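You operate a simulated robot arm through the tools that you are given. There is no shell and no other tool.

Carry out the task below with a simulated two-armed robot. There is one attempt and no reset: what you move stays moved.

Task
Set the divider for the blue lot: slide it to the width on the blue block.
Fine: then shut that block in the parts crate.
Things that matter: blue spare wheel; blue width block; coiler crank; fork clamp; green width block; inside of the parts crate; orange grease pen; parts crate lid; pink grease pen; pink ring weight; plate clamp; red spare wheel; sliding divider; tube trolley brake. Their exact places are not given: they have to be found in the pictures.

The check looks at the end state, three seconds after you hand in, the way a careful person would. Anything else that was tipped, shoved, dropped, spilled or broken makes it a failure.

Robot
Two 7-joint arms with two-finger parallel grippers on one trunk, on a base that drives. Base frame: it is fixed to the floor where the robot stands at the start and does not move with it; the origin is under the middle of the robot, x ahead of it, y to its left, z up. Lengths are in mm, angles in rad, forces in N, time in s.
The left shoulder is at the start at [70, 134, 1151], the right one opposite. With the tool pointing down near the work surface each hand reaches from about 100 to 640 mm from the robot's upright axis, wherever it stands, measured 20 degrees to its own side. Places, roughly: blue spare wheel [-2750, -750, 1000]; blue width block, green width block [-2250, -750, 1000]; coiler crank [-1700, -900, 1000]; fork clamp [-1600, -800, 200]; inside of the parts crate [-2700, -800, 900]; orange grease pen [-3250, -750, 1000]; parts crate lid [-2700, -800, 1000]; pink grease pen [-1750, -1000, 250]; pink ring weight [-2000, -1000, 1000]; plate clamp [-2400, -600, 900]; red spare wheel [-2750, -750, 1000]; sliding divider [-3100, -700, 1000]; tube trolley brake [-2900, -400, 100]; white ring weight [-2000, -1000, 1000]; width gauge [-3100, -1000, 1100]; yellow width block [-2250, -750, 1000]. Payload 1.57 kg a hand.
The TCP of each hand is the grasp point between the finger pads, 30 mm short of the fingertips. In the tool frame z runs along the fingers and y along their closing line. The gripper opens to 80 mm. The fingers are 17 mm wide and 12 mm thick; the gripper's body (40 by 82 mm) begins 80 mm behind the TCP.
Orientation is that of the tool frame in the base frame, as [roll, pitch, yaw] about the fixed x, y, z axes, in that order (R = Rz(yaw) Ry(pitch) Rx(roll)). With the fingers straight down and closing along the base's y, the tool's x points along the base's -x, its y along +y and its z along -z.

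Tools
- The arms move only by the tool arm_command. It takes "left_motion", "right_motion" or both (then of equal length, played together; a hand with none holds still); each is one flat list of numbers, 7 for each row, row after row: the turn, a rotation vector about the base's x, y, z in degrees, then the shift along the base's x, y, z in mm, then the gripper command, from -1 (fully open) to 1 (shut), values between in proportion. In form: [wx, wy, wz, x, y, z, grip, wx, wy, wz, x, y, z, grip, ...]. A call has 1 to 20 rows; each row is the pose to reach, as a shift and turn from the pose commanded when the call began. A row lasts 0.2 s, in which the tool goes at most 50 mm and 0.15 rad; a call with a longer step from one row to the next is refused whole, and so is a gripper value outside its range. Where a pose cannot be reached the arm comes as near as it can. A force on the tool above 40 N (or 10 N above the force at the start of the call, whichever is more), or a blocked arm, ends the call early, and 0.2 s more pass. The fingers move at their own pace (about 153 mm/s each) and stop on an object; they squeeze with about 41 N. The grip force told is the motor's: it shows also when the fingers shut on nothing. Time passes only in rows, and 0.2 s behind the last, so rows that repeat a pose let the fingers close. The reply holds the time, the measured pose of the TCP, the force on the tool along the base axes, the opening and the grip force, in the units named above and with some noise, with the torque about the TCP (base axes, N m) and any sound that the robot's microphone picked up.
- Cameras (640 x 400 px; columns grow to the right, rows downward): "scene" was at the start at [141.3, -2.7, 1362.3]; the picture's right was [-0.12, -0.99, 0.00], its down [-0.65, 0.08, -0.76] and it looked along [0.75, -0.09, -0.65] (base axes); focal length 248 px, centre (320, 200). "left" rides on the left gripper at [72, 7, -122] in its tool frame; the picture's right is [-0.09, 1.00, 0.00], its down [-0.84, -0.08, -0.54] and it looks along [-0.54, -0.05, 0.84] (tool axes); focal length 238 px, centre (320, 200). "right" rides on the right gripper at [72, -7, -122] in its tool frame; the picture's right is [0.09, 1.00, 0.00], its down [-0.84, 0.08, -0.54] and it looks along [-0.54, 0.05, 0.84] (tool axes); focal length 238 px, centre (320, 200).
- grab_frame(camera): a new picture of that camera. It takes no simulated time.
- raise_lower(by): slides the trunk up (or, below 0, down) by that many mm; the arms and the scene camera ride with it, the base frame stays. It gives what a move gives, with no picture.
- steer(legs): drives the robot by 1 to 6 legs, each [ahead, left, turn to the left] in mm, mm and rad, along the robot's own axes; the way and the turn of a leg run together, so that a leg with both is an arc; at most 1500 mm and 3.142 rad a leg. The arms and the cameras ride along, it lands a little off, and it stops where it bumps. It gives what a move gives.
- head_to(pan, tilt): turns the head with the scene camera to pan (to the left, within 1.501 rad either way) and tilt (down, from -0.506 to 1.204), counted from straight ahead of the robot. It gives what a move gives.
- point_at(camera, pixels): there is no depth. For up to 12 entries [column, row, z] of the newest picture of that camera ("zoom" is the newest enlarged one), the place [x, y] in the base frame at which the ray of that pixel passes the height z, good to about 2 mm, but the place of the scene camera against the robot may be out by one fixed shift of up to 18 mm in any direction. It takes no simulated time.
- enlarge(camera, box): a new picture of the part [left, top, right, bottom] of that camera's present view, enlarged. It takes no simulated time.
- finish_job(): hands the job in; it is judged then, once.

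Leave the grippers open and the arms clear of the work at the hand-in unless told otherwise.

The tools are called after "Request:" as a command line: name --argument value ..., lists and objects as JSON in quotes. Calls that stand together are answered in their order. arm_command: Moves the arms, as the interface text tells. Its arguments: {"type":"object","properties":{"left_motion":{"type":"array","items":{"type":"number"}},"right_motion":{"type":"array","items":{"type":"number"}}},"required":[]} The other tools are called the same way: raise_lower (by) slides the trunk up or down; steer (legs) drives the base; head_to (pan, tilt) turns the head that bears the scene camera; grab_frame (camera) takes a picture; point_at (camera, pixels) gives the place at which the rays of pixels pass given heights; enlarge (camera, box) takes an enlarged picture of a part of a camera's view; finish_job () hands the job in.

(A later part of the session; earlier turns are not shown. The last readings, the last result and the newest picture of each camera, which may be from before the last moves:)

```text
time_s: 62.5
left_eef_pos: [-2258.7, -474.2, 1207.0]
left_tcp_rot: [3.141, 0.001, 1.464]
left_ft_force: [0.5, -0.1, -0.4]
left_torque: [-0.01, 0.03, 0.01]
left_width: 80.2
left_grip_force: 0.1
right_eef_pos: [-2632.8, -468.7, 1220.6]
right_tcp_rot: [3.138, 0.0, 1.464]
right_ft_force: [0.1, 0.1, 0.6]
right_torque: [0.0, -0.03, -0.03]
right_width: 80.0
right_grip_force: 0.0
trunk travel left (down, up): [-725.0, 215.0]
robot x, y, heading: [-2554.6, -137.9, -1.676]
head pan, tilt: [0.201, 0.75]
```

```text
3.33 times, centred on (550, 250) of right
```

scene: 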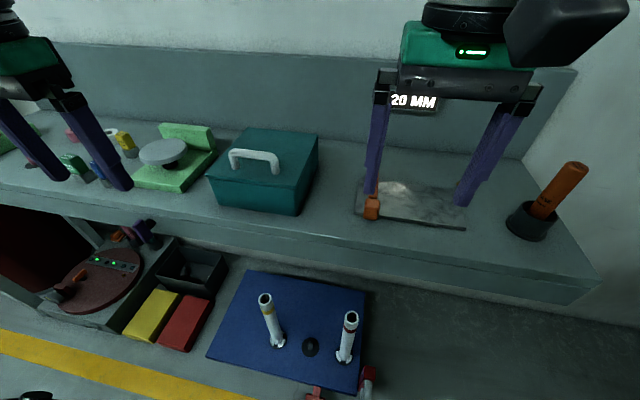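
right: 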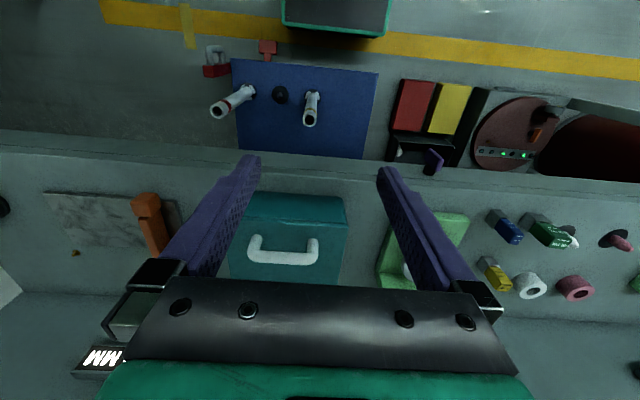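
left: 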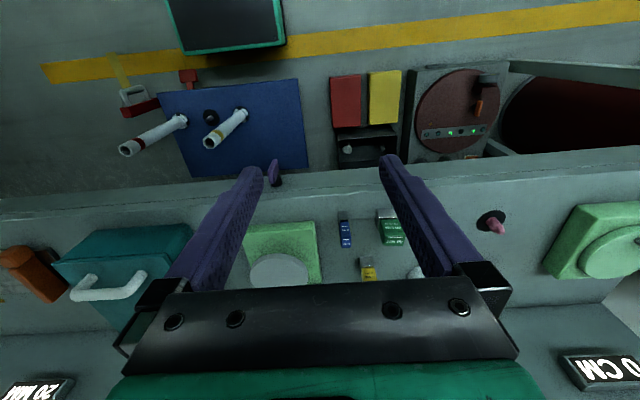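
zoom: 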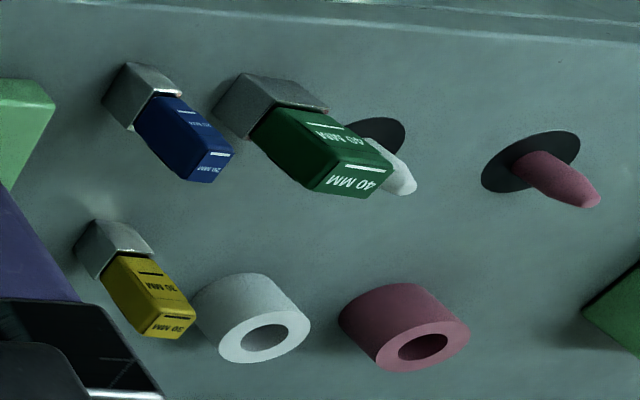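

Request:
point_at --camera "right" --pixels '[[283.5, 258.4, 1030], [283.5, 258.4, 1080], [347.7, 226.8, 1000], [347.7, 226.8, 1050], [516.1, 239.5, 960], [516.1, 239.5, 1000], [253.8, 257, 1060], [312.9, 259.7, 1060]]'

Request:
point_at --camera "left" --pixels '[[101.6, 294.5, 1030], [101.6, 294.5, 1080], [169, 255.5, 1000], [169, 255.5, 1050], [346.2, 242.5, 960], [346.2, 242.5, 1000], [53.7, 263.6, 1000], [53.7, 263.6, 1050]]'

```text
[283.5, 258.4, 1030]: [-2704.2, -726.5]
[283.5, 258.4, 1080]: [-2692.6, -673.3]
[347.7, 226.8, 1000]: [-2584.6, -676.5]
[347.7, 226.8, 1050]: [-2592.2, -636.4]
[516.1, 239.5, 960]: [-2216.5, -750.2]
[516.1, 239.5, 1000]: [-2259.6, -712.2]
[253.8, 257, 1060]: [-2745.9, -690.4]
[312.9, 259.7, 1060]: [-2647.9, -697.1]
```

```text
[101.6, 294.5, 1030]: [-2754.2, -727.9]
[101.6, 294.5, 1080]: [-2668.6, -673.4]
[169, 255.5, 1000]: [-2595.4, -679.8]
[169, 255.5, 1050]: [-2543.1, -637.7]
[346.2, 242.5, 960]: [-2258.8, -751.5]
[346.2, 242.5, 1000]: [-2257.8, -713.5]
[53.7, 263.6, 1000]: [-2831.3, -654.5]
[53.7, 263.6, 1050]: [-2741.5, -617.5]
```

The handle bar's middle is at about (-2696,-691, z 1064), the lid's top at z ≈ 1010 with its front edge near y ≈ -659, and the blue block's top at (-2258,-714, z 998). I look at the crate's rear with the scene camera.

Request:
head_to --pan -0.15 --tilt 0.7

Request:
grab_frame --camera "scene"

Request:
enlarge --camera "scene" --box '[250, 60, 450, 190]'

```text
time_s: 63.4
left_eef_pos: [-2257.6, -475.6, 1206.0]
left_tcp_rot: [3.141, 0.0, 1.464]
left_ft_force: [-0.7, 0.9, 0.5]
left_torque: [0.03, -0.02, 0.01]
left_width: 79.9
left_grip_force: 0.2
right_eef_pos: [-2631.7, -469.2, 1220.1]
right_tcp_rot: [-3.141, 0.001, 1.466]
right_ft_force: [-0.4, -0.7, -0.2]
right_torque: [0.01, -0.01, 0.04]
right_width: 80.0
right_grip_force: 0.0
trunk travel left (down, up): [-725.0, 215.0]
robot x, y, heading: [-2554.2, -131.4, -1.679]
head pan, tilt: [-0.15, 0.7]
```

```text
taken
```

scene: 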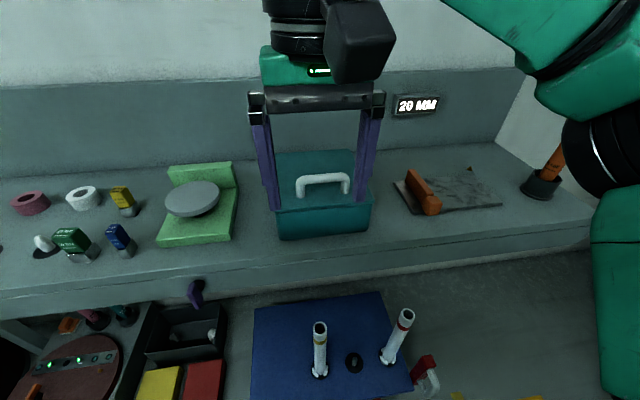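

```text
3.08 times, centred on (350, 125) of scene
```

zoom: 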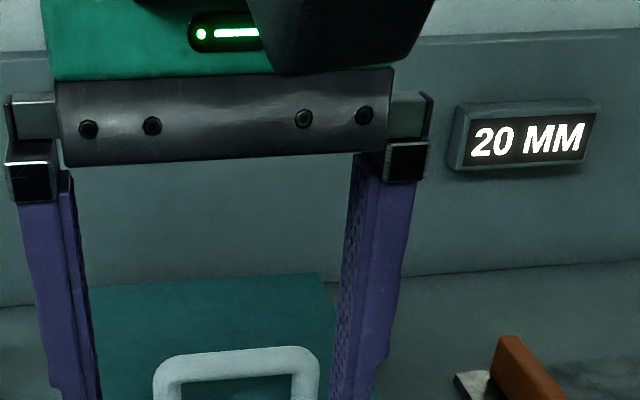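

Request:
point_at --camera "scene" --pixels '[[275, 154, 1010], [355, 149, 1010], [277, 212, 1010], [371, 205, 1010], [300, 196, 1010], [346, 193, 1010], [280, 240, 930], [368, 230, 930]]'

Request:
enlarge --camera "scene" --box '[255, 140, 395, 245]'

```text
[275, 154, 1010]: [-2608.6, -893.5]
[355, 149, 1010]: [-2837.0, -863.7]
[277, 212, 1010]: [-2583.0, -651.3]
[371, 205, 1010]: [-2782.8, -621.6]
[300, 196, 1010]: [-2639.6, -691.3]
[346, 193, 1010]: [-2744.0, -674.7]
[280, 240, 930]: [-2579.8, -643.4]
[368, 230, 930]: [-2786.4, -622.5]
```

```text
3.81 times, centred on (325, 192) of scene
```

zoom: 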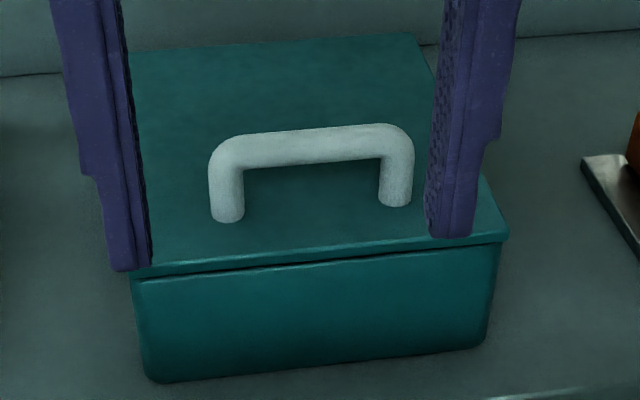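

Request:
point_at --camera "scene" --pixels '[[248.9, 159.2, 928], [382.7, 149.2, 928], [300, 95, 1150], [420, 85, 1150]]'

```text
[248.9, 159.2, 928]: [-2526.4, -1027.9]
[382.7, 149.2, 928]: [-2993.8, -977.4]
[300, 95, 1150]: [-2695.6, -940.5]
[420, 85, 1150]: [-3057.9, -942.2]
```

Backboard is about 120 mm behind the crate's rear edge. The crate's lid is about 215 wide and 240 deep with the handle near the front, so it hinges at the rear. I check the block's base height: left (343,211) / right (499.5,210.4), and crate bottom corners.

Request:
point_at --camera "left" --pixels '[[343.3, 211.3, 920], [343.3, 211.3, 950], [346, 234, 980], [346, 234, 1000], [339, 211.3, 928], [348, 211.3, 928]]'

Request:
point_at --camera "right" --pixels '[[499.5, 210.4, 920], [499.5, 210.4, 950], [347, 199, 920], [347, 199, 950]]'

```text
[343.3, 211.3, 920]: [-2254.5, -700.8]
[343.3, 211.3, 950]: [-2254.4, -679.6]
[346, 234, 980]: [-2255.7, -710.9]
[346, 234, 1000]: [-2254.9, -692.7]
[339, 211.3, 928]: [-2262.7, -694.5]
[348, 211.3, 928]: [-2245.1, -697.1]
```

```text
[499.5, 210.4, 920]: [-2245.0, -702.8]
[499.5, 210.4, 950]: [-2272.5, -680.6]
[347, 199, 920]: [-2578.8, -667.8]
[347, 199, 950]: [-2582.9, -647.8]
```

Bench surface ≈ 930, block ≈ 20×30×68 mm standing at about (-2256,-712). Before driving nearer I check the base's right front corner against the pedal in the right camera.

Request:
enlarge --camera "right" --box '[180, 0, 420, 150]'

Request:
point_at --camera "right" --pixels '[[283, 27, 250], [386, 37, 250], [260, 42, 60], [277, 44, 60], [268, 57, 60], [236, 62, 90], [378, 72, 90]]'

```text
2.67 times, centred on (300, 75) of right
```

zoom: 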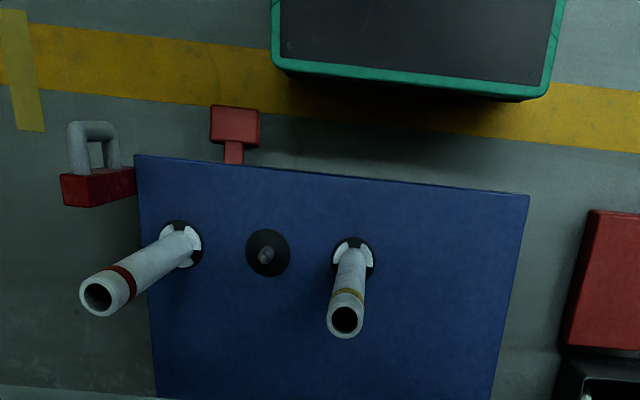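

```text
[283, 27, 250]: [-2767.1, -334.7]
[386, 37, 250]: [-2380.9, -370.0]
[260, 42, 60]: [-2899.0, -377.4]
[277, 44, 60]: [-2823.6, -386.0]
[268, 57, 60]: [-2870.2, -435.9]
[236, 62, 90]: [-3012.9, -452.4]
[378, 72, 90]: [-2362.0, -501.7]
```

Margins are fine: base corner x ≈ -2770 vs pedal edge ≈ -2824, and trolley edge y ≈ -500. I drive 75 mm ahead.

Request:
steer --legs '[[75, 0, 0]]'

Request:
grab_frame --camera "left"

Request:
grab_frame --camera "right"

```text
time_s: 64.4
left_eef_pos: [-2265.2, -546.5, 1206.6]
left_tcp_rot: [3.141, 0.004, 1.465]
left_ft_force: [-1.0, 0.0, 0.2]
left_torque: [0.01, 0.0, 0.02]
left_width: 80.0
left_grip_force: 0.1
right_eef_pos: [-2639.0, -540.8, 1222.1]
right_tcp_rot: [-3.141, 0.005, 1.463]
right_ft_force: [0.4, 0.1, -0.2]
right_torque: [0.0, -0.03, 0.03]
right_width: 79.9
right_grip_force: 0.0
trunk travel left (down, up): [-725.0, 215.0]
robot x, y, heading: [-2562.5, -207.5, -1.678]
head pan, tilt: [-0.15, 0.7]
```

```text
taken
```

left: 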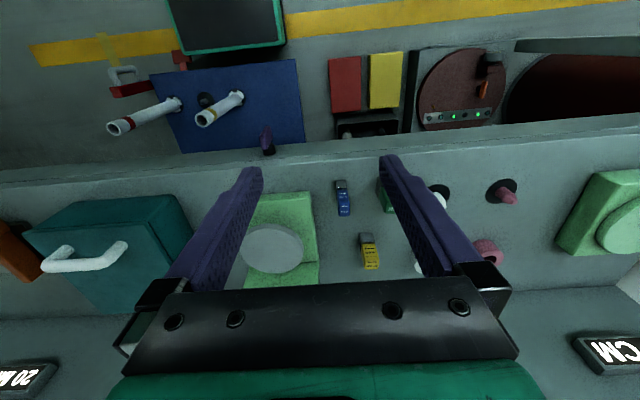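

```text
taken
```

right: 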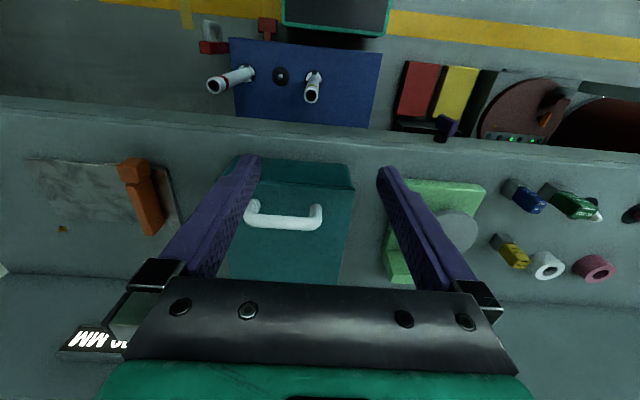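

Now I prepare the right hand for the lid handle: turn it 90° about the vertical (so the fingers close front-to-back across the bar) while moving over the handle at about (-2696,-691), z ≈ 1180.

Request:
arm_command --right_motion '[0, 0, 8.2, -5, -10, 0, -1, 0, 0, 16.4, -10, -20, 0, -1, 0, 0, 24.6, -15, -30, 0, -1, 0, 0, 32.8, -20, -45, 0, -1, 0, 0, 41, -25, -60, 0, -1, 0, 0, 49.2, -30, -75, 0, -1, 0, 0, 57.4, -37, -90, 0, -1, 0, 0, 65.6, -44, -105, -10, -1, 0, 0, 73.8, -50, -120, -20, -1, 0, 0, 82, -54, -135, -30, -1, 0, 0, 90, -57, -148, -40, -1, 0, 0, 90, -57, -148, -40, -1]'

Request:
grab_frame --camera "right"

Request:
grab_frame --camera "scene"

```text
time_s: 67.0
left_eef_pos: [-2267.4, -549.3, 1206.0]
left_tcp_rot: [-3.141, -0.001, 1.466]
left_ft_force: [-1.0, -0.3, -0.6]
left_torque: [0.01, 0.0, -0.02]
left_width: 80.1
left_grip_force: 0.0
right_eef_pos: [-2592.2, -455.7, 1125.8]
right_tcp_rot: [3.141, 0.003, 3.035]
right_ft_force: [-0.2, 0.0, 0.0]
right_torque: [-0.01, -0.02, 0.01]
right_width: 80.0
right_grip_force: 0.1
right hand out of reach, approached as far as the arm can: row 6, 7, 8, 9, 10, 11, 12
trunk travel left (down, up): [-725.0, 215.0]
robot x, y, heading: [-2559.9, -209.0, -1.675]
head pan, tilt: [-0.15, 0.7]
```

```text
taken
```

right: 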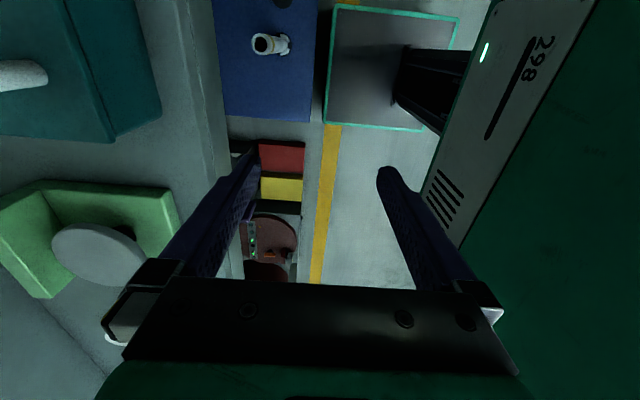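

```text
taken
```

scene: 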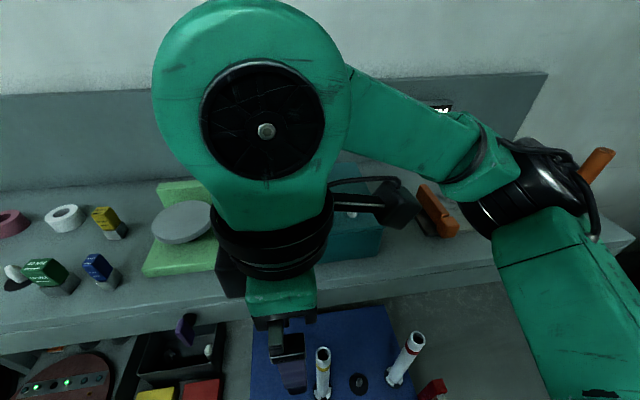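

The +90° turn can't be reached out there (the hand stopped at (-2592,-456)). I turn it back to the earlier pose and will try the other direction.

Request:
arm_command --right_motion '[0, 0, -8.2, 0, 0, 15, -1, 0, 0, -16.4, 0, 0, 30, -1, 0, 0, -24.6, -5, 0, 45, -1, 0, 0, -32.8, -10, -5, 60, -1, 0, 0, -41, -15, -10, 75, -1, 0, 0, -49.2, -20, -15, 90, -1, 0, 0, -57.4, -28, -20, 94, -1, 0, 0, -65.6, -34, -25, 94, -1, 0, 0, -73.8, -40, -30, 94, -1, 0, 0, -82, -44, -35, 94, -1, 0, 0, -90, -47, -40, 94, -1, 0, 0, -98, -47, -40, 94, -1, 0, 0, -106, -47, -40, 94, -1, 0, 0, -114, -47, -40, 94, -1, 0, 0, -122, -47, -40, 94, -1, 0, 0, -130, -47, -40, 94, -1, 0, 0, -138, -47, -40, 94, -1]'

Request:
grab_frame --camera "scene"

```text
time_s: 70.6
left_eef_pos: [-2265.2, -549.3, 1205.7]
left_tcp_rot: [-3.141, 0.002, 1.465]
left_ft_force: [1.6, -0.6, 0.0]
left_torque: [-0.01, 0.02, -0.01]
left_width: 80.1
left_grip_force: 0.1
right_eef_pos: [-2641.0, -487.8, 1211.7]
right_tcp_rot: [3.142, 0.001, 0.622]
right_ft_force: [-0.7, 0.2, 0.3]
right_torque: [0.02, -0.02, 0.01]
right_width: 79.9
right_grip_force: 0.2
trunk travel left (down, up): [-725.0, 215.0]
robot x, y, heading: [-2564.7, -207.9, -1.675]
head pan, tilt: [-0.15, 0.7]
```

```text
taken
```

scene: 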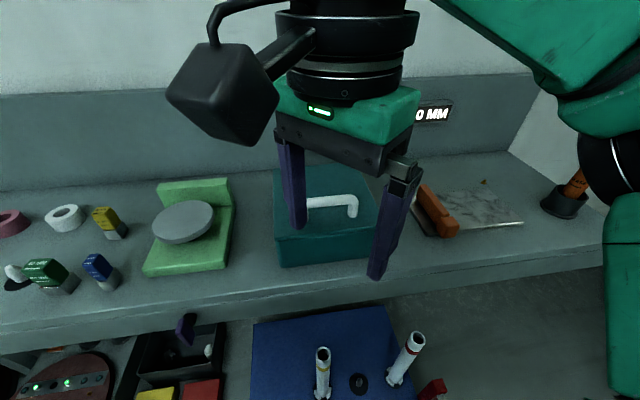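

This direction works so far (yaw 0.62 reached). I continue the remaining -42° and move towards the handle.

Request:
arm_command --right_motion '[0, 0, -7, -5, -15, 0, -1, 0, 0, -14, -12, -35, 0, -1, 0, 0, -21, -20, -60, 0, -1, 0, 0, -28, -28, -90, 0, -1, 0, 0, -35, -37, -120, 0, -1, 0, 0, -42, -46, -150, -10, -1, 0, 0, -42, -52, -180, -20, -1, 0, 0, -42, -55, -203, -30, -1, 0, 0, -42, -55, -203, -30, -1]'

Request:
grab_frame --camera "right"

Request:
grab_frame --camera "scene"

```text
time_s: 72.6
left_eef_pos: [-2267.0, -550.0, 1206.0]
left_tcp_rot: [-3.141, 0.001, 1.464]
left_ft_force: [-0.4, 0.4, 0.2]
left_torque: [-0.01, 0.01, -0.02]
left_width: 80.1
left_grip_force: 0.2
right_eef_pos: [-2701.1, -691.4, 1181.0]
right_tcp_rot: [-3.141, 0.001, -0.107]
right_ft_force: [0.8, -0.7, -0.4]
right_torque: [-0.02, -0.01, -0.02]
right_width: 79.6
right_grip_force: 0.1
trunk travel left (down, up): [-725.0, 215.0]
robot x, y, heading: [-2562.5, -214.2, -1.679]
head pan, tilt: [-0.15, 0.7]
```

```text
taken
```

right: 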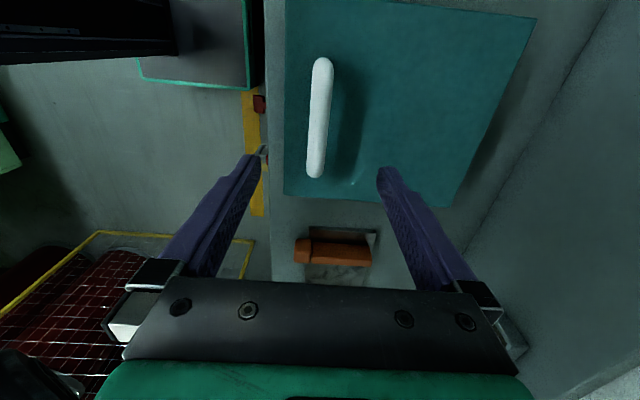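

```text
taken
```

scene: 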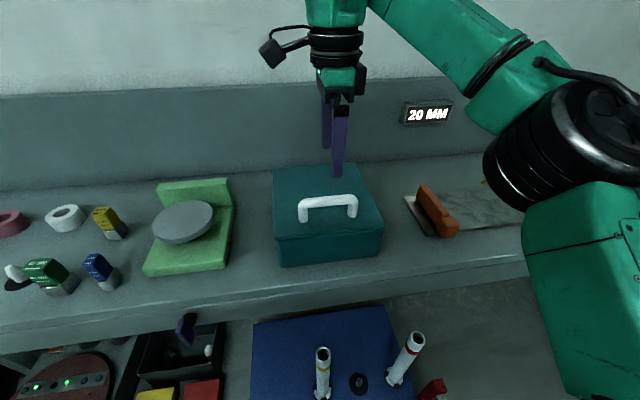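

The hand now points down over the crate with the fingers closing front-to-back. I enlarge its view of the lid and handle.

Request:
enlarge --camera "right" --box '[260, 0, 560, 220]'

Request:
point_at --camera "right" --pixels '[[322, 60, 1062], [315, 176, 1062], [308, 120, 1062], [331, 120, 1062], [286, 10, 1010], [286, 193, 1010], [535, 16, 1010], [455, 205, 1010]]'

```text
1.82 times, centred on (410, 110) of right
```

zoom: 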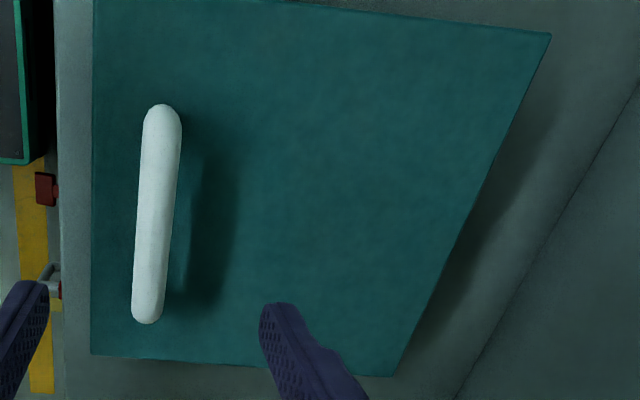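

```text
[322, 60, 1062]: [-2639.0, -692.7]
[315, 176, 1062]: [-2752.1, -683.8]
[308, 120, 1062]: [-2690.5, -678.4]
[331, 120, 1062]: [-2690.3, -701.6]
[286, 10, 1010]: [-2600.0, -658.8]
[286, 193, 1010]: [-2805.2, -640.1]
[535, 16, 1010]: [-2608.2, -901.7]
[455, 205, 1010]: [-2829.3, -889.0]
```

Handle bar centre ≈ (-2696,-689), about 20 mm thick, lid flat with no visible latch. I descend to z ≈ 1075 around the bar and look again.

Request:
arm_command --right_motion '[0, 0, 0, 5, 2, -30, -1, 0, 0, 0, 5, 2, -60, -1, 0, 0, 0, 5, 2, -85, -1, 0, 0, 0, 5, 2, -106, -1, 0, 0, 0, 5, 2, -106, -1]'

Request:
grab_frame --camera "right"

Request:
enlarge --camera "scene" --box '[250, 100, 430, 280]'

```text
time_s: 73.8
left_eef_pos: [-2265.7, -551.7, 1205.2]
left_tcp_rot: [3.14, 0.001, 1.463]
left_ft_force: [-0.3, 0.4, -0.2]
left_torque: [-0.01, 0.02, 0.03]
left_width: 80.1
left_grip_force: 0.1
right_eef_pos: [-2692.2, -689.0, 1076.2]
right_tcp_rot: [3.141, 0.002, -0.108]
right_ft_force: [-0.4, 0.2, 0.2]
right_torque: [-0.01, -0.02, -0.02]
right_width: 80.1
right_grip_force: 0.0
trunk travel left (down, up): [-725.0, 215.0]
robot x, y, heading: [-2564.7, -210.9, -1.677]
head pan, tilt: [-0.15, 0.7]
```

```text
taken
```

right: 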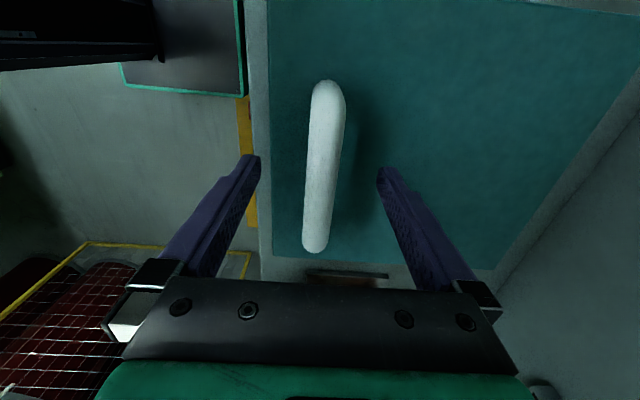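

```text
2.22 times, centred on (340, 190) of scene
```

zoom: 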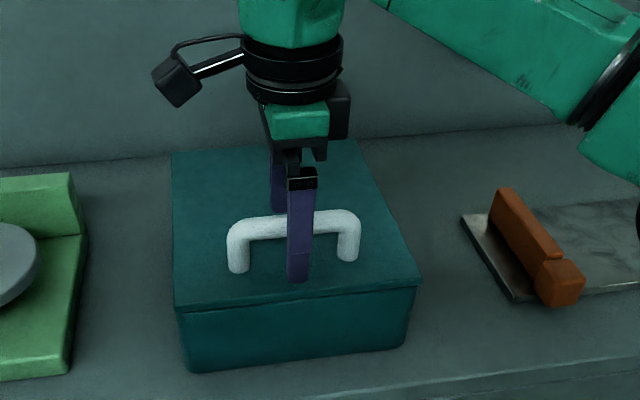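

The bar is between the fingers. I descend 18 mm more and close on it.

Request:
arm_command --right_motion '[0, 0, 0, -2, 0, -10, -1, 0, 0, 0, -2, 0, -18, -1, 0, 0, 0, -2, 0, -18, -0.3, 0, 0, 0, -2, 0, -18, 0.3, 0, 0, 0, -2, 0, -18, 1, 0, 0, 0, -2, 0, -18, 1, 0, 0, 0, -2, 0, -18, 1]'

Request:
enlarge --camera "scene" --box '[250, 100, 430, 280]'

```text
time_s: 75.4
left_eef_pos: [-2266.3, -552.6, 1206.6]
left_tcp_rot: [-3.141, 0.001, 1.465]
left_ft_force: [-0.3, -0.9, 0.2]
left_torque: [-0.03, 0.01, -0.02]
left_width: 79.9
left_grip_force: 0.0
right_eef_pos: [-2693.9, -689.1, 1055.6]
right_tcp_rot: [3.141, 0.003, -0.106]
right_ft_force: [0.4, -5.2, 2.8]
right_torque: [0.01, -0.09, 0.02]
right_width: 19.4
right_grip_force: 33.0
trunk travel left (down, up): [-725.0, 215.0]
robot x, y, heading: [-2560.1, -211.7, -1.678]
head pan, tilt: [-0.15, 0.7]
```

```text
2.22 times, centred on (340, 190) of scene
```

zoom: 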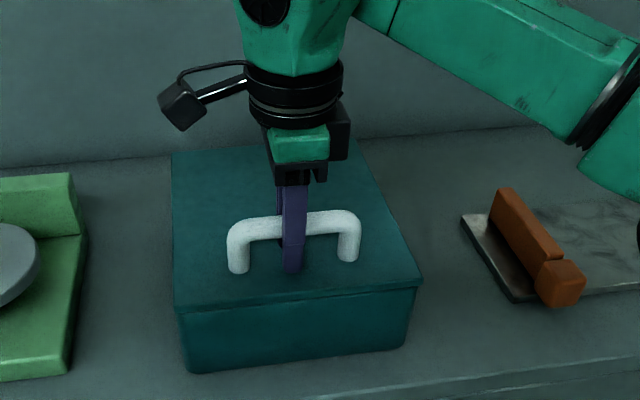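

Gripped (19.4 mm). I lift gently along the expected arc for a rear hinge (up 14 mm, 4 mm towards the wall) and watch the forces.

Request:
arm_command --right_motion '[0, 0, 0, -0.1, -1, 4, 1, 0, 0, 0, -0.3, -2.5, 9, 1, 0, 0, 0, -0.4, -4, 14, 1, 0, 0, 0, -0.4, -4, 14, 1]'

Request:
enlarge --camera "scene" --box '[250, 100, 430, 280]'

```text
time_s: 76.4
left_eef_pos: [-2267.1, -551.0, 1206.0]
left_tcp_rot: [-3.141, -0.001, 1.465]
left_ft_force: [0.1, 0.7, 0.4]
left_torque: [-0.01, -0.01, 0.03]
left_width: 80.1
left_grip_force: 0.2
right_eef_pos: [-2695.2, -693.5, 1072.0]
right_tcp_rot: [-3.141, 0.003, -0.108]
right_ft_force: [-0.5, -0.2, -3.7]
right_torque: [0.27, 0.47, 0.07]
right_width: 19.5
right_grip_force: 33.2
trunk travel left (down, up): [-725.0, 215.0]
robot x, y, heading: [-2562.2, -211.9, -1.679]
head pan, tilt: [-0.15, 0.7]
```

```text
2.22 times, centred on (340, 190) of scene
```

zoom: 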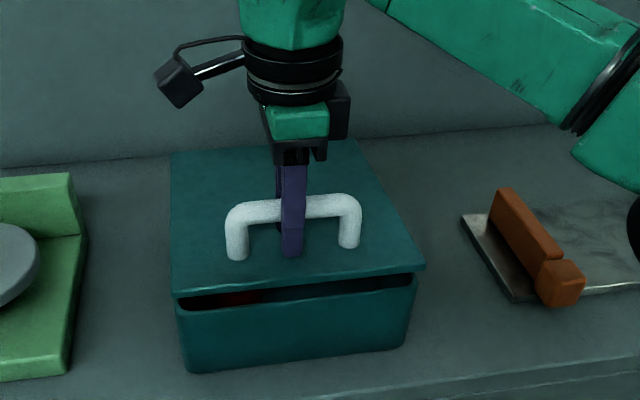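

The lid tilts up at the front while the rear stays, so it's hinged at the back, and it is light (3.7 N); something red is inside. For the full opening I want more height, so I lower the lid again, let go, and rise clear before raising the trunk.

Request:
arm_command --right_motion '[0, 0, 0, 0.1, 1.5, -5, 1, 0, 0, 0, 0.3, 3, -10, 1, 0, 0, 0, 0.4, 4, -14, 1, 0, 0, 0, 0.4, 4, -14.5, 1, 0, 0, 0, 0.4, 4, -14.5, 0, 0, 0, 0, 0.4, 4, -14.5, -0.6, 0, 0, 0, 0.4, 4, 15, -1, 0, 0, 0, 0.4, 4, 45, -1, 0, 0, 0, 0.4, 4, 45, -1]'

Request:
enlarge --camera "scene" --box '[250, 100, 430, 280]'

```text
time_s: 78.4
left_eef_pos: [-2265.4, -551.1, 1206.2]
left_tcp_rot: [3.141, 0.0, 1.465]
left_ft_force: [0.0, -0.3, -0.6]
left_torque: [-0.01, -0.01, -0.01]
left_width: 80.0
left_grip_force: 0.1
right_eef_pos: [-2691.5, -688.6, 1116.5]
right_tcp_rot: [3.142, 0.002, -0.108]
right_ft_force: [-0.1, -0.3, -0.3]
right_torque: [0.0, 0.01, 0.02]
right_width: 79.8
right_grip_force: 0.0
trunk travel left (down, up): [-725.0, 215.0]
robot x, y, heading: [-2563.0, -212.8, -1.679]
head pan, tilt: [-0.15, 0.7]
```

```text
2.22 times, centred on (340, 190) of scene
```

zoom: 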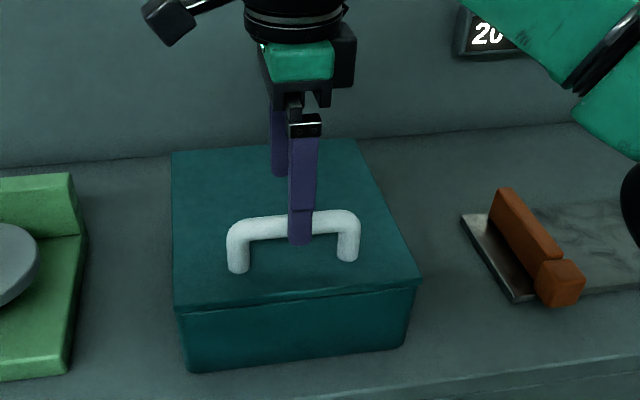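

Lid closed and hand free. I raise the trunk by 150 mm to gain reach for the lid's arc.

Request:
raise_lower --by 150

Request:
grab_frame --camera "right"

Request:
grab_frame --camera "scene"

```text
time_s: 80.2
left_eef_pos: [-2265.9, -551.2, 1355.9]
left_tcp_rot: [-3.14, 0.0, 1.463]
left_ft_force: [0.0, 0.2, 0.3]
left_torque: [0.0, 0.01, 0.04]
left_width: 80.1
left_grip_force: 0.0
right_eef_pos: [-2692.2, -687.6, 1267.7]
right_tcp_rot: [-3.141, 0.002, -0.106]
right_ft_force: [-0.2, -0.3, -0.2]
right_torque: [-0.02, 0.01, 0.0]
right_width: 80.1
right_grip_force: 0.0
trunk travel left (down, up): [-875.0, 65.0]
robot x, y, heading: [-2562.6, -207.5, -1.677]
head pan, tilt: [-0.15, 0.7]
```

```text
taken
```

right: 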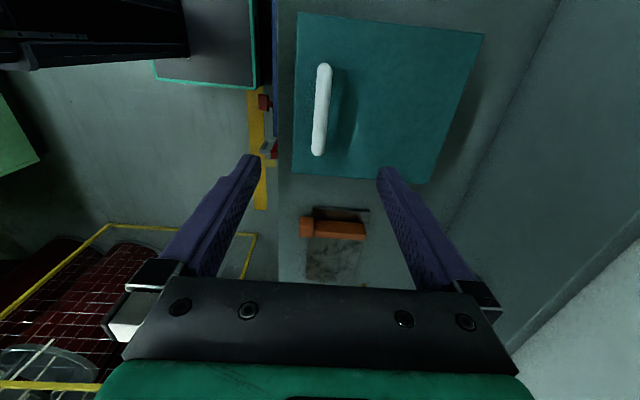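

```text
taken
```

scene: 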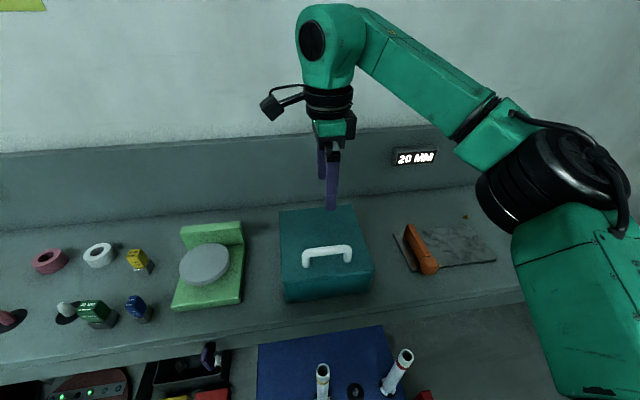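

Request:
enlarge --camera "right" --box '[270, 0, 510, 200]'

Request:
point_at --camera "right" --pixels '[[298, 13, 1010], [293, 174, 1010], [484, 34, 1010], [430, 183, 1010], [324, 65, 1062], [317, 154, 1062]]'

```text
2.00 times, centred on (390, 100) of right
```

zoom: 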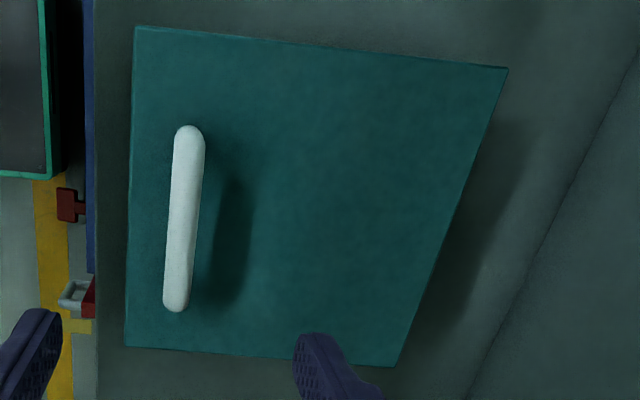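

```text
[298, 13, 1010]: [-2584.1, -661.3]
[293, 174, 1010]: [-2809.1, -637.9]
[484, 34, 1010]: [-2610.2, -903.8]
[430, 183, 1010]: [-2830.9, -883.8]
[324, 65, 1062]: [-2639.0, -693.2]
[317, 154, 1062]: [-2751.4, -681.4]
```

Lid corners confirm: hinge line about 205 mm behind the bar. I descend again onto the handle (down 211 mm) and grip it.

Request:
arm_command --right_motion '[0, 0, 0, -1, 0, -45, -1, 0, 0, 0, -2, -1, -90, -1, 0, 0, 0, -2.5, -1, -135, -1, 0, 0, 0, -2.5, -1, -175, -1, 0, 0, 0, -2.5, -1, -195, -1, 0, 0, 0, -2.5, -1, -211, -1, 0, 0, 0, -2.5, -1, -211, -1, 0, 0, 0, -2.5, -1, -211, 0, 0, 0, 0, -2.5, -1, -211, 0.5, 0, 0, 0, -2.5, -1, -211, 0.7, 0, 0, 0, -2.5, -1, -211, 0.7]'

Request:
enlarge --camera "scene" --box '[250, 140, 430, 320]'

```text
time_s: 82.6
left_eef_pos: [-2265.8, -554.4, 1355.4]
left_tcp_rot: [-3.141, -0.003, 1.465]
left_ft_force: [0.1, -0.1, -0.6]
left_torque: [-0.03, 0.0, -0.03]
left_width: 79.9
left_grip_force: 0.1
right_eef_pos: [-2696.2, -688.9, 1056.5]
right_tcp_rot: [3.141, 0.0, -0.109]
right_ft_force: [-1.4, -10.6, 6.2]
right_torque: [-0.06, 0.12, 0.02]
right_width: 19.4
right_grip_force: 33.2
trunk travel left (down, up): [-875.0, 65.0]
robot x, y, heading: [-2560.0, -209.5, -1.68]
head pan, tilt: [-0.15, 0.7]
```

```text
2.22 times, centred on (340, 230) of scene
```

zoom: 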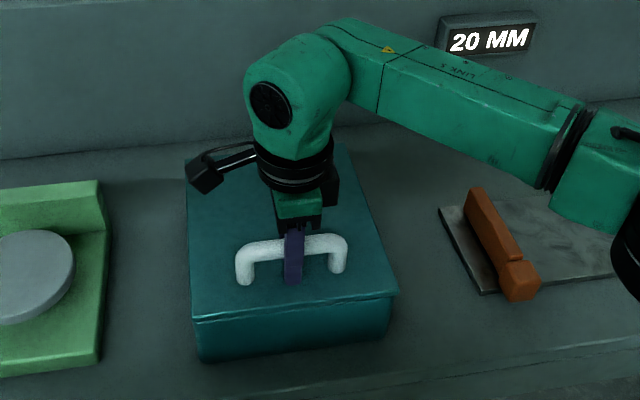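

Gripped again. Now I open the lid along its arc (hinge about 205 mm behind, 53 mm below the bar) to about 32°, tilting the tool slightly forward on the way.

Request:
arm_command --right_motion '[-0.7, 0.07, 0, -0.2, -2, 7, 0.7, -1.4, 0.15, 0, -0.45, -4.2, 14.2, 0.7, -2.4, 0.26, 0, -0.8, -7.9, 24.5, 0.7, -3.5, 0.37, 0, -1.3, -12.3, 34.8, 0.7, -4.5, 0.5, 0, -1.8, -17.2, 44.7, 0.7, -5.6, 0.6, 0, -2.4, -22.5, 54.4, 0.7, -7, 0.75, 0, -3.3, -30.4, 66.8, 0.7, -8.35, 0.9, 0, -4.2, -39.1, 78.8, 0.7, -9.7, 1.05, 0, -5.2, -48.7, 89.9, 0.7, -11.1, 1.2, 0, -6.3, -58.9, 100.6, 0.7, -11.1, 1.2, 0, -6.3, -58.9, 100.6, 0.7]'

Request:
grab_frame --camera "scene"

```text
time_s: 85.0
left_eef_pos: [-2268.6, -545.8, 1358.4]
left_tcp_rot: [3.14, 0.006, 1.463]
left_ft_force: [-0.1, 0.8, -0.2]
left_torque: [0.0, 0.01, -0.02]
left_width: 79.7
left_grip_force: 0.0
right_eef_pos: [-2702.0, -742.8, 1160.4]
right_tcp_rot: [2.94, 0.0, -0.108]
right_ft_force: [-7.5, 10.2, 8.9]
right_torque: [0.01, 0.23, -0.02]
right_width: 20.0
right_grip_force: 33.3
trunk travel left (down, up): [-875.0, 65.0]
robot x, y, heading: [-2563.2, -209.3, -1.676]
head pan, tilt: [-0.15, 0.7]
```

```text
taken
```

scene: 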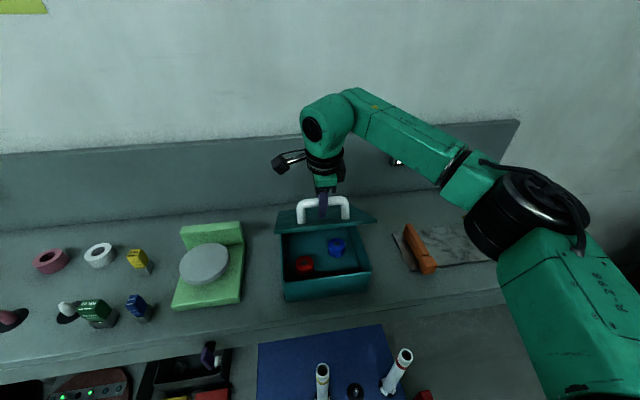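

The lid is open about 31°; inside I see a red wheel at (303,262) and a blue wheel at (338,247). The forces (about 10 N) suggest a slightly larger radius; I adjust the arc (hinge z ≈ 1010, 212 mm) and continue to about 50°.

Request:
arm_command --right_motion '[-1.2, 0.13, 0, -0.7, -6.5, 10.5, 0.7, -2.5, 0.27, 0, -1.4, -13.3, 20.4, 0.7, -3.7, 0.4, 0, -2.4, -22, 27.5, 0.7, -5, 0.53, 0, -3.4, -31.3, 34.1, 0.7, -6, 0.64, 0, -4.4, -40.8, 40.1, 0.7, -7, 0.75, 0, -5.5, -50.7, 45.7, 0.7, -7, 0.75, 0, -5.5, -50.7, 45.7, 0.7]'

Request:
grab_frame --camera "scene"

```text
time_s: 86.6
left_eef_pos: [-2266.3, -552.6, 1356.7]
left_tcp_rot: [3.14, -0.001, 1.465]
left_ft_force: [0.5, 0.2, -0.3]
left_torque: [0.01, 0.03, 0.03]
left_width: 80.0
left_grip_force: 0.0
right_eef_pos: [-2707.3, -797.2, 1202.1]
right_tcp_rot: [2.826, 0.001, -0.109]
right_ft_force: [-4.1, 1.0, -3.2]
right_torque: [0.16, 0.1, 0.06]
right_width: 19.9
right_grip_force: 32.9
trunk travel left (down, up): [-875.0, 65.0]
robot x, y, heading: [-2562.4, -210.5, -1.672]
head pan, tilt: [-0.15, 0.7]
```

```text
taken
```

scene: 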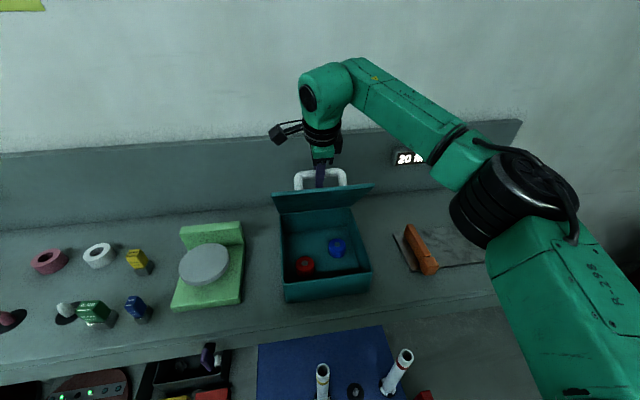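

Forces are low now. I continue to about 68°.

Request:
arm_command --right_motion '[-1.2, 0.13, 0, -1.1, -10.2, 5, 0.7, -2.5, 0.27, 0, -2.2, -20.4, 9.6, 0.7, -3.5, 0.37, 0, -3.3, -31, 13.5, 0.7, -4.5, 0.48, 0, -4.5, -41.7, 17, 0.7, -5.7, 0.6, 0, -5.7, -52.7, 19.8, 0.7, -7, 0.75, 0, -6.9, -63.7, 22.1, 0.7, -7, 0.75, 0, -6.9, -63.7, 22.1, 0.7]'

Request:
grab_frame --camera "scene"

Request:
enlarge --camera "scene" --box '[250, 140, 430, 320]'

```text
time_s: 88.2
left_eef_pos: [-2265.8, -550.0, 1356.7]
left_tcp_rot: [-3.14, 0.002, 1.465]
left_ft_force: [-0.4, 0.4, 0.2]
left_torque: [0.04, 0.01, 0.0]
left_width: 80.1
left_grip_force: 0.2
right_eef_pos: [-2714.2, -863.4, 1226.1]
right_tcp_rot: [2.699, 0.002, -0.106]
right_ft_force: [-0.4, 1.9, 0.7]
right_torque: [0.2, -0.12, 0.02]
right_width: 19.6
right_grip_force: 33.5
trunk travel left (down, up): [-875.0, 65.0]
robot x, y, heading: [-2560.2, -211.1, -1.677]
head pan, tilt: [-0.15, 0.7]
```

```text
taken
```

scene: 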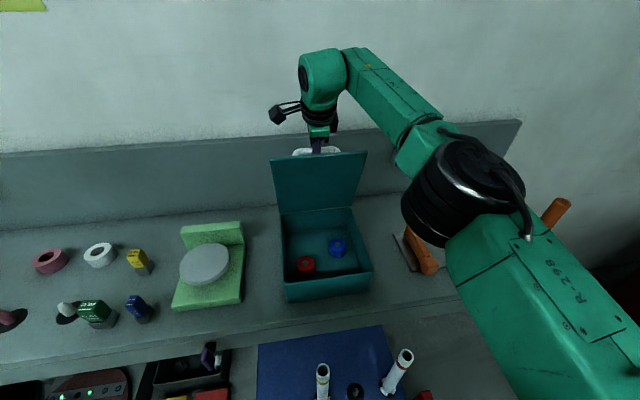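

```text
2.22 times, centred on (340, 230) of scene
```

zoom: 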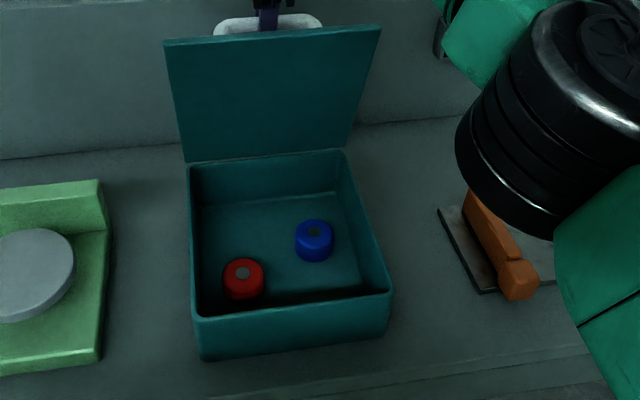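

The lid is open about 68° with almost no load. Inside: red wheel front-left, blue wheel behind-centre; free floor at the front right and the rear left. I measure these.

Request:
point_at --camera "scene" --pixels '[[304.9, 265.1, 960], [337.7, 248, 960], [283.7, 283.2, 1002], [370.6, 271.4, 1002], [281.4, 214.2, 1002], [351.3, 207.5, 1002], [286, 233.2, 937], [349.9, 226.4, 937], [304.5, 260.8, 960], [337.7, 244, 960]]'

Request:
enlarge --camera "scene" --box '[270, 195, 385, 310]'

Request:
grab_frame --camera "left"

Request:
grab_frame --camera "right"

```text
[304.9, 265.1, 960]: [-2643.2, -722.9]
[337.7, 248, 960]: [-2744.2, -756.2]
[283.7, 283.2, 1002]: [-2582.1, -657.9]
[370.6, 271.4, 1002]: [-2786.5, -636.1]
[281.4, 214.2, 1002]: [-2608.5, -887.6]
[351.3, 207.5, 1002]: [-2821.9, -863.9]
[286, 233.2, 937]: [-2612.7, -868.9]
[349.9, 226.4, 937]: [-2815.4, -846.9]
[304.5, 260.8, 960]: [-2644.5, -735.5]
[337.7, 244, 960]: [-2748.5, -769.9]
```

```text
3.48 times, centred on (328, 252) of scene
```

zoom: 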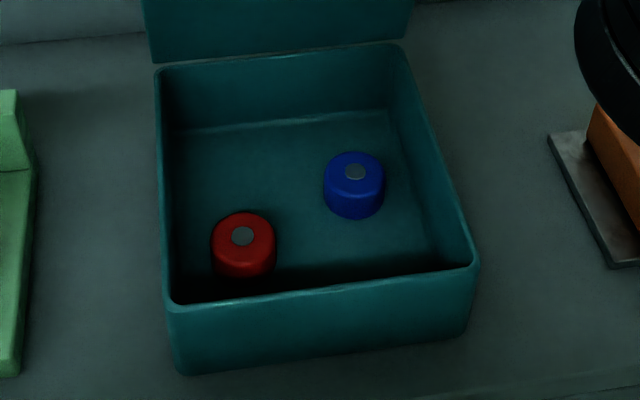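

```text
taken
```

left: 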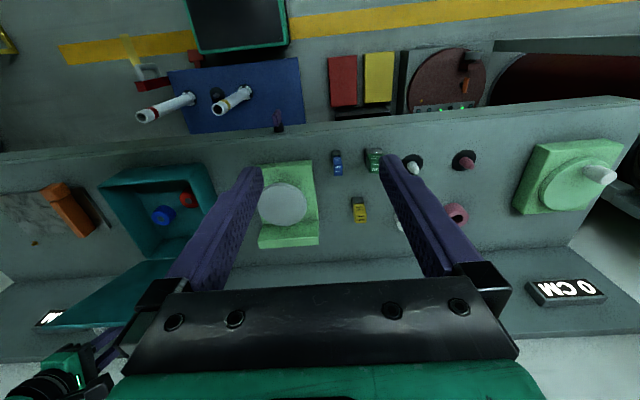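

```text
taken
```

right: 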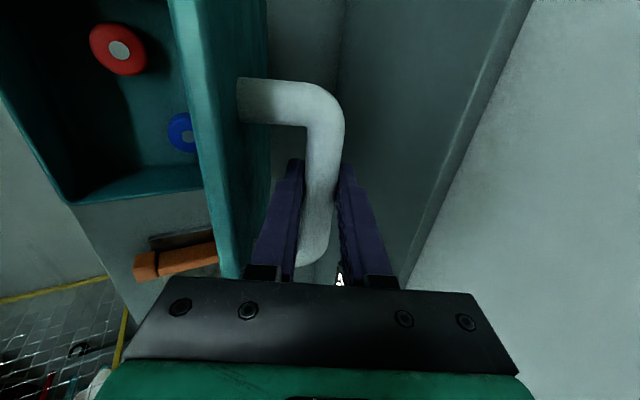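

The interior is free at the front right. The block is about as tall (68 mm) as the crate is deep, so it should go in lying down. First I pick it with the left hand: open to about 50 mm, move above it at (-2256,-712) to z ≈ 1080, and look.

Request:
arm_command --left_motion '[0, 0, 0, 2, -30, -30, -0.25, 0, 0, 0, 4, -60, -65, -0.25, 0, 0, 0, 6, -90, -100, -0.25, 0, 0, 0, 8, -115, -140, -0.25, 0, 0, 0, 10, -140, -180, -0.25, 0, 0, 0, 10, -161, -220, -0.25, 0, 0, 0, 10, -161, -260, -0.25, 0, 0, 0, 10, -161, -277, -0.25, 0, 0, 0, 10, -161, -277, -0.25]'

Request:
grab_frame --camera "left"

Request:
grab_frame --camera "scene"

```text
time_s: 90.2
left_eef_pos: [-2254.9, -713.0, 1080.3]
left_tcp_rot: [-3.14, 0.002, 1.464]
left_ft_force: [-0.4, -0.1, 0.6]
left_torque: [0.01, 0.02, -0.01]
left_width: 50.0
left_grip_force: 0.0
right_eef_pos: [-2714.3, -861.9, 1226.9]
right_tcp_rot: [2.699, 0.002, -0.107]
right_ft_force: [1.6, 0.1, 4.8]
right_torque: [-0.11, -0.08, 0.07]
right_width: 19.6
right_grip_force: 33.3
trunk travel left (down, up): [-875.0, 65.0]
robot x, y, heading: [-2563.6, -210.5, -1.679]
head pan, tilt: [-0.15, 0.7]
```

```text
taken
```

left: 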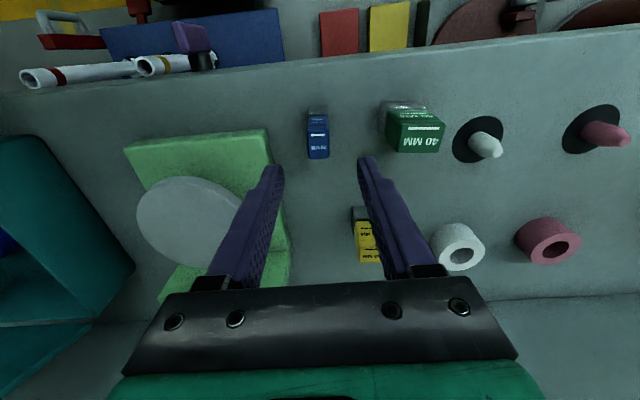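

```text
taken
```

scene: 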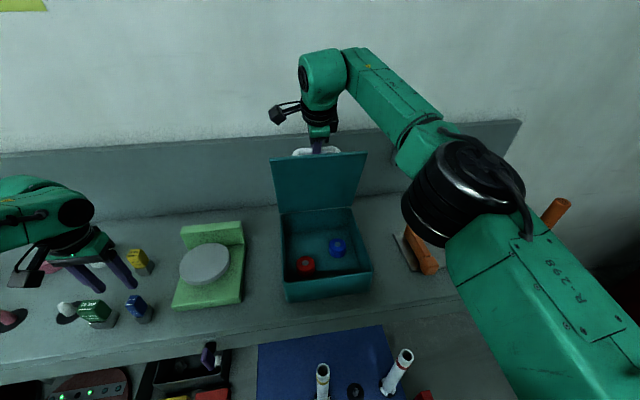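

Request:
enlarge --camera "left" --box '[270, 90, 370, 180]'

```text
4.44 times, centred on (320, 135) of left
```

zoom: 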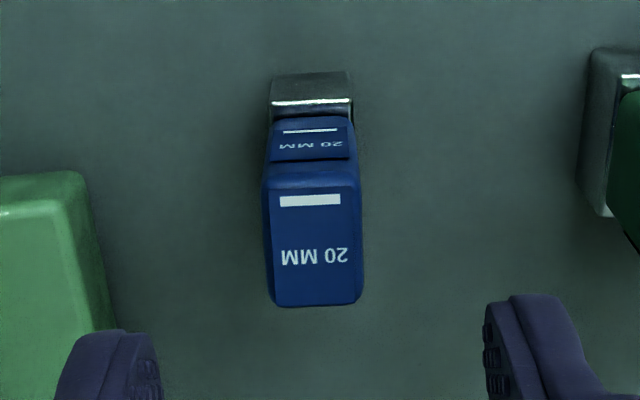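

Request:
point_at --camera "left" --pixels '[[308.3, 132.7, 998], [328.6, 132.1, 998], [309.2, 158.6, 998], [329.5, 158.2, 998], [308.7, 106.8, 930], [326.8, 106.2, 930], [308.3, 132.7, 1003], [309.2, 158.6, 1003]]'

```text
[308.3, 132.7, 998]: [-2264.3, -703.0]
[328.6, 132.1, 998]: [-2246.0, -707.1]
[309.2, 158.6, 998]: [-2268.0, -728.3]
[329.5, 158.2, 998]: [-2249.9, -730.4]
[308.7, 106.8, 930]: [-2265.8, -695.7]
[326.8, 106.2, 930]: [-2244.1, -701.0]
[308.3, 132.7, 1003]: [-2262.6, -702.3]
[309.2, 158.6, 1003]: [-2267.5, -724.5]
```

The label reads 20 MM. The block's centre is at (-2256.5,-716). I descend to z ≈ 990 with fingers on either side of the blue cap, then close.

Request:
arm_command --left_motion '[0, 0, 0, -1.5, -3, -30, -0.25, 0, 0, 0, -1.5, -3, -60, -0.25, 0, 0, 0, -1.5, -3, -90, -0.25, 0, 0, 0, -1.5, -3, -90, -0.25]'

Request:
grab_frame --camera "left"

```text
time_s: 91.2
left_eef_pos: [-2259.2, -714.2, 990.3]
left_tcp_rot: [-3.141, 0.004, 1.465]
left_ft_force: [-0.2, -0.1, 0.2]
left_torque: [-0.02, -0.03, -0.01]
left_width: 49.9
left_grip_force: 0.0
right_eef_pos: [-2714.3, -862.4, 1226.1]
right_tcp_rot: [2.701, 0.001, -0.107]
right_ft_force: [1.6, 2.7, 4.7]
right_torque: [0.02, -0.05, 0.05]
right_width: 19.5
right_grip_force: 33.3
trunk travel left (down, up): [-875.0, 65.0]
robot x, y, heading: [-2564.5, -207.8, -1.673]
head pan, tilt: [-0.15, 0.7]
```

```text
taken
```

left: 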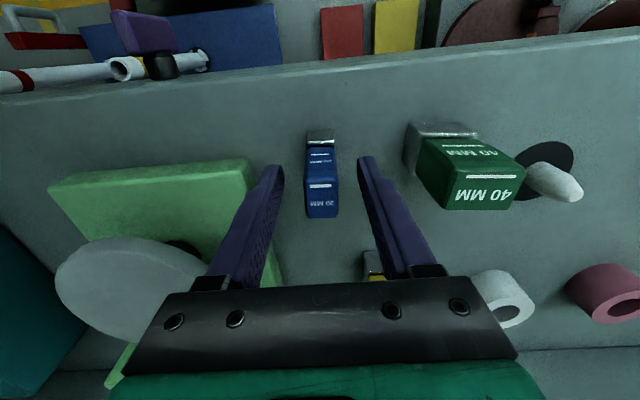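

The block is centred between the fingers. I close and lift 60 mm.

Request:
arm_command --left_motion '[0, 0, 0, 0, 0, 0, 0.2, 0, 0, 0, 0, 0, 0, 0.7, 0, 0, 0, 0, 0, 0, 0.9, 0, 0, 0, 0, 0, 0, 0.9, 0, 0, 0, 0, 0, 20, 0.9, 0, 0, 0, 0, 0, 60, 0.9, 0, 0, 0, 0, 0, 60, 0.9]'

Request:
grab_frame --camera "left"

Request:
enlarge --camera "scene" --box '[0, 160, 260, 340]'

```text
time_s: 92.8
left_eef_pos: [-2256.2, -712.2, 1049.8]
left_tcp_rot: [-3.141, 0.002, 1.462]
left_ft_force: [0.1, -0.6, -1.2]
left_torque: [0.0, 0.0, -0.01]
left_width: 19.3
left_grip_force: 33.8
right_eef_pos: [-2713.7, -862.7, 1227.0]
right_tcp_rot: [2.701, 0.002, -0.108]
right_ft_force: [1.0, 1.4, 4.4]
right_torque: [0.03, 0.02, 0.06]
right_width: 19.4
right_grip_force: 33.5
trunk travel left (down, up): [-875.0, 65.0]
robot x, y, heading: [-2560.9, -210.1, -1.68]
head pan, tilt: [-0.15, 0.7]
```

```text
taken
```

left: 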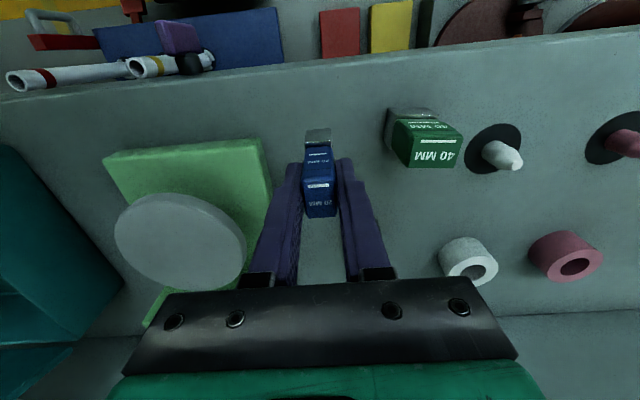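

```text
2.22 times, centred on (130, 250) of scene
```

zoom: 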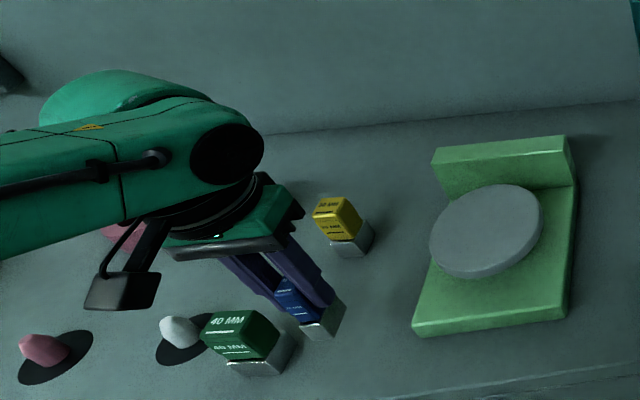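

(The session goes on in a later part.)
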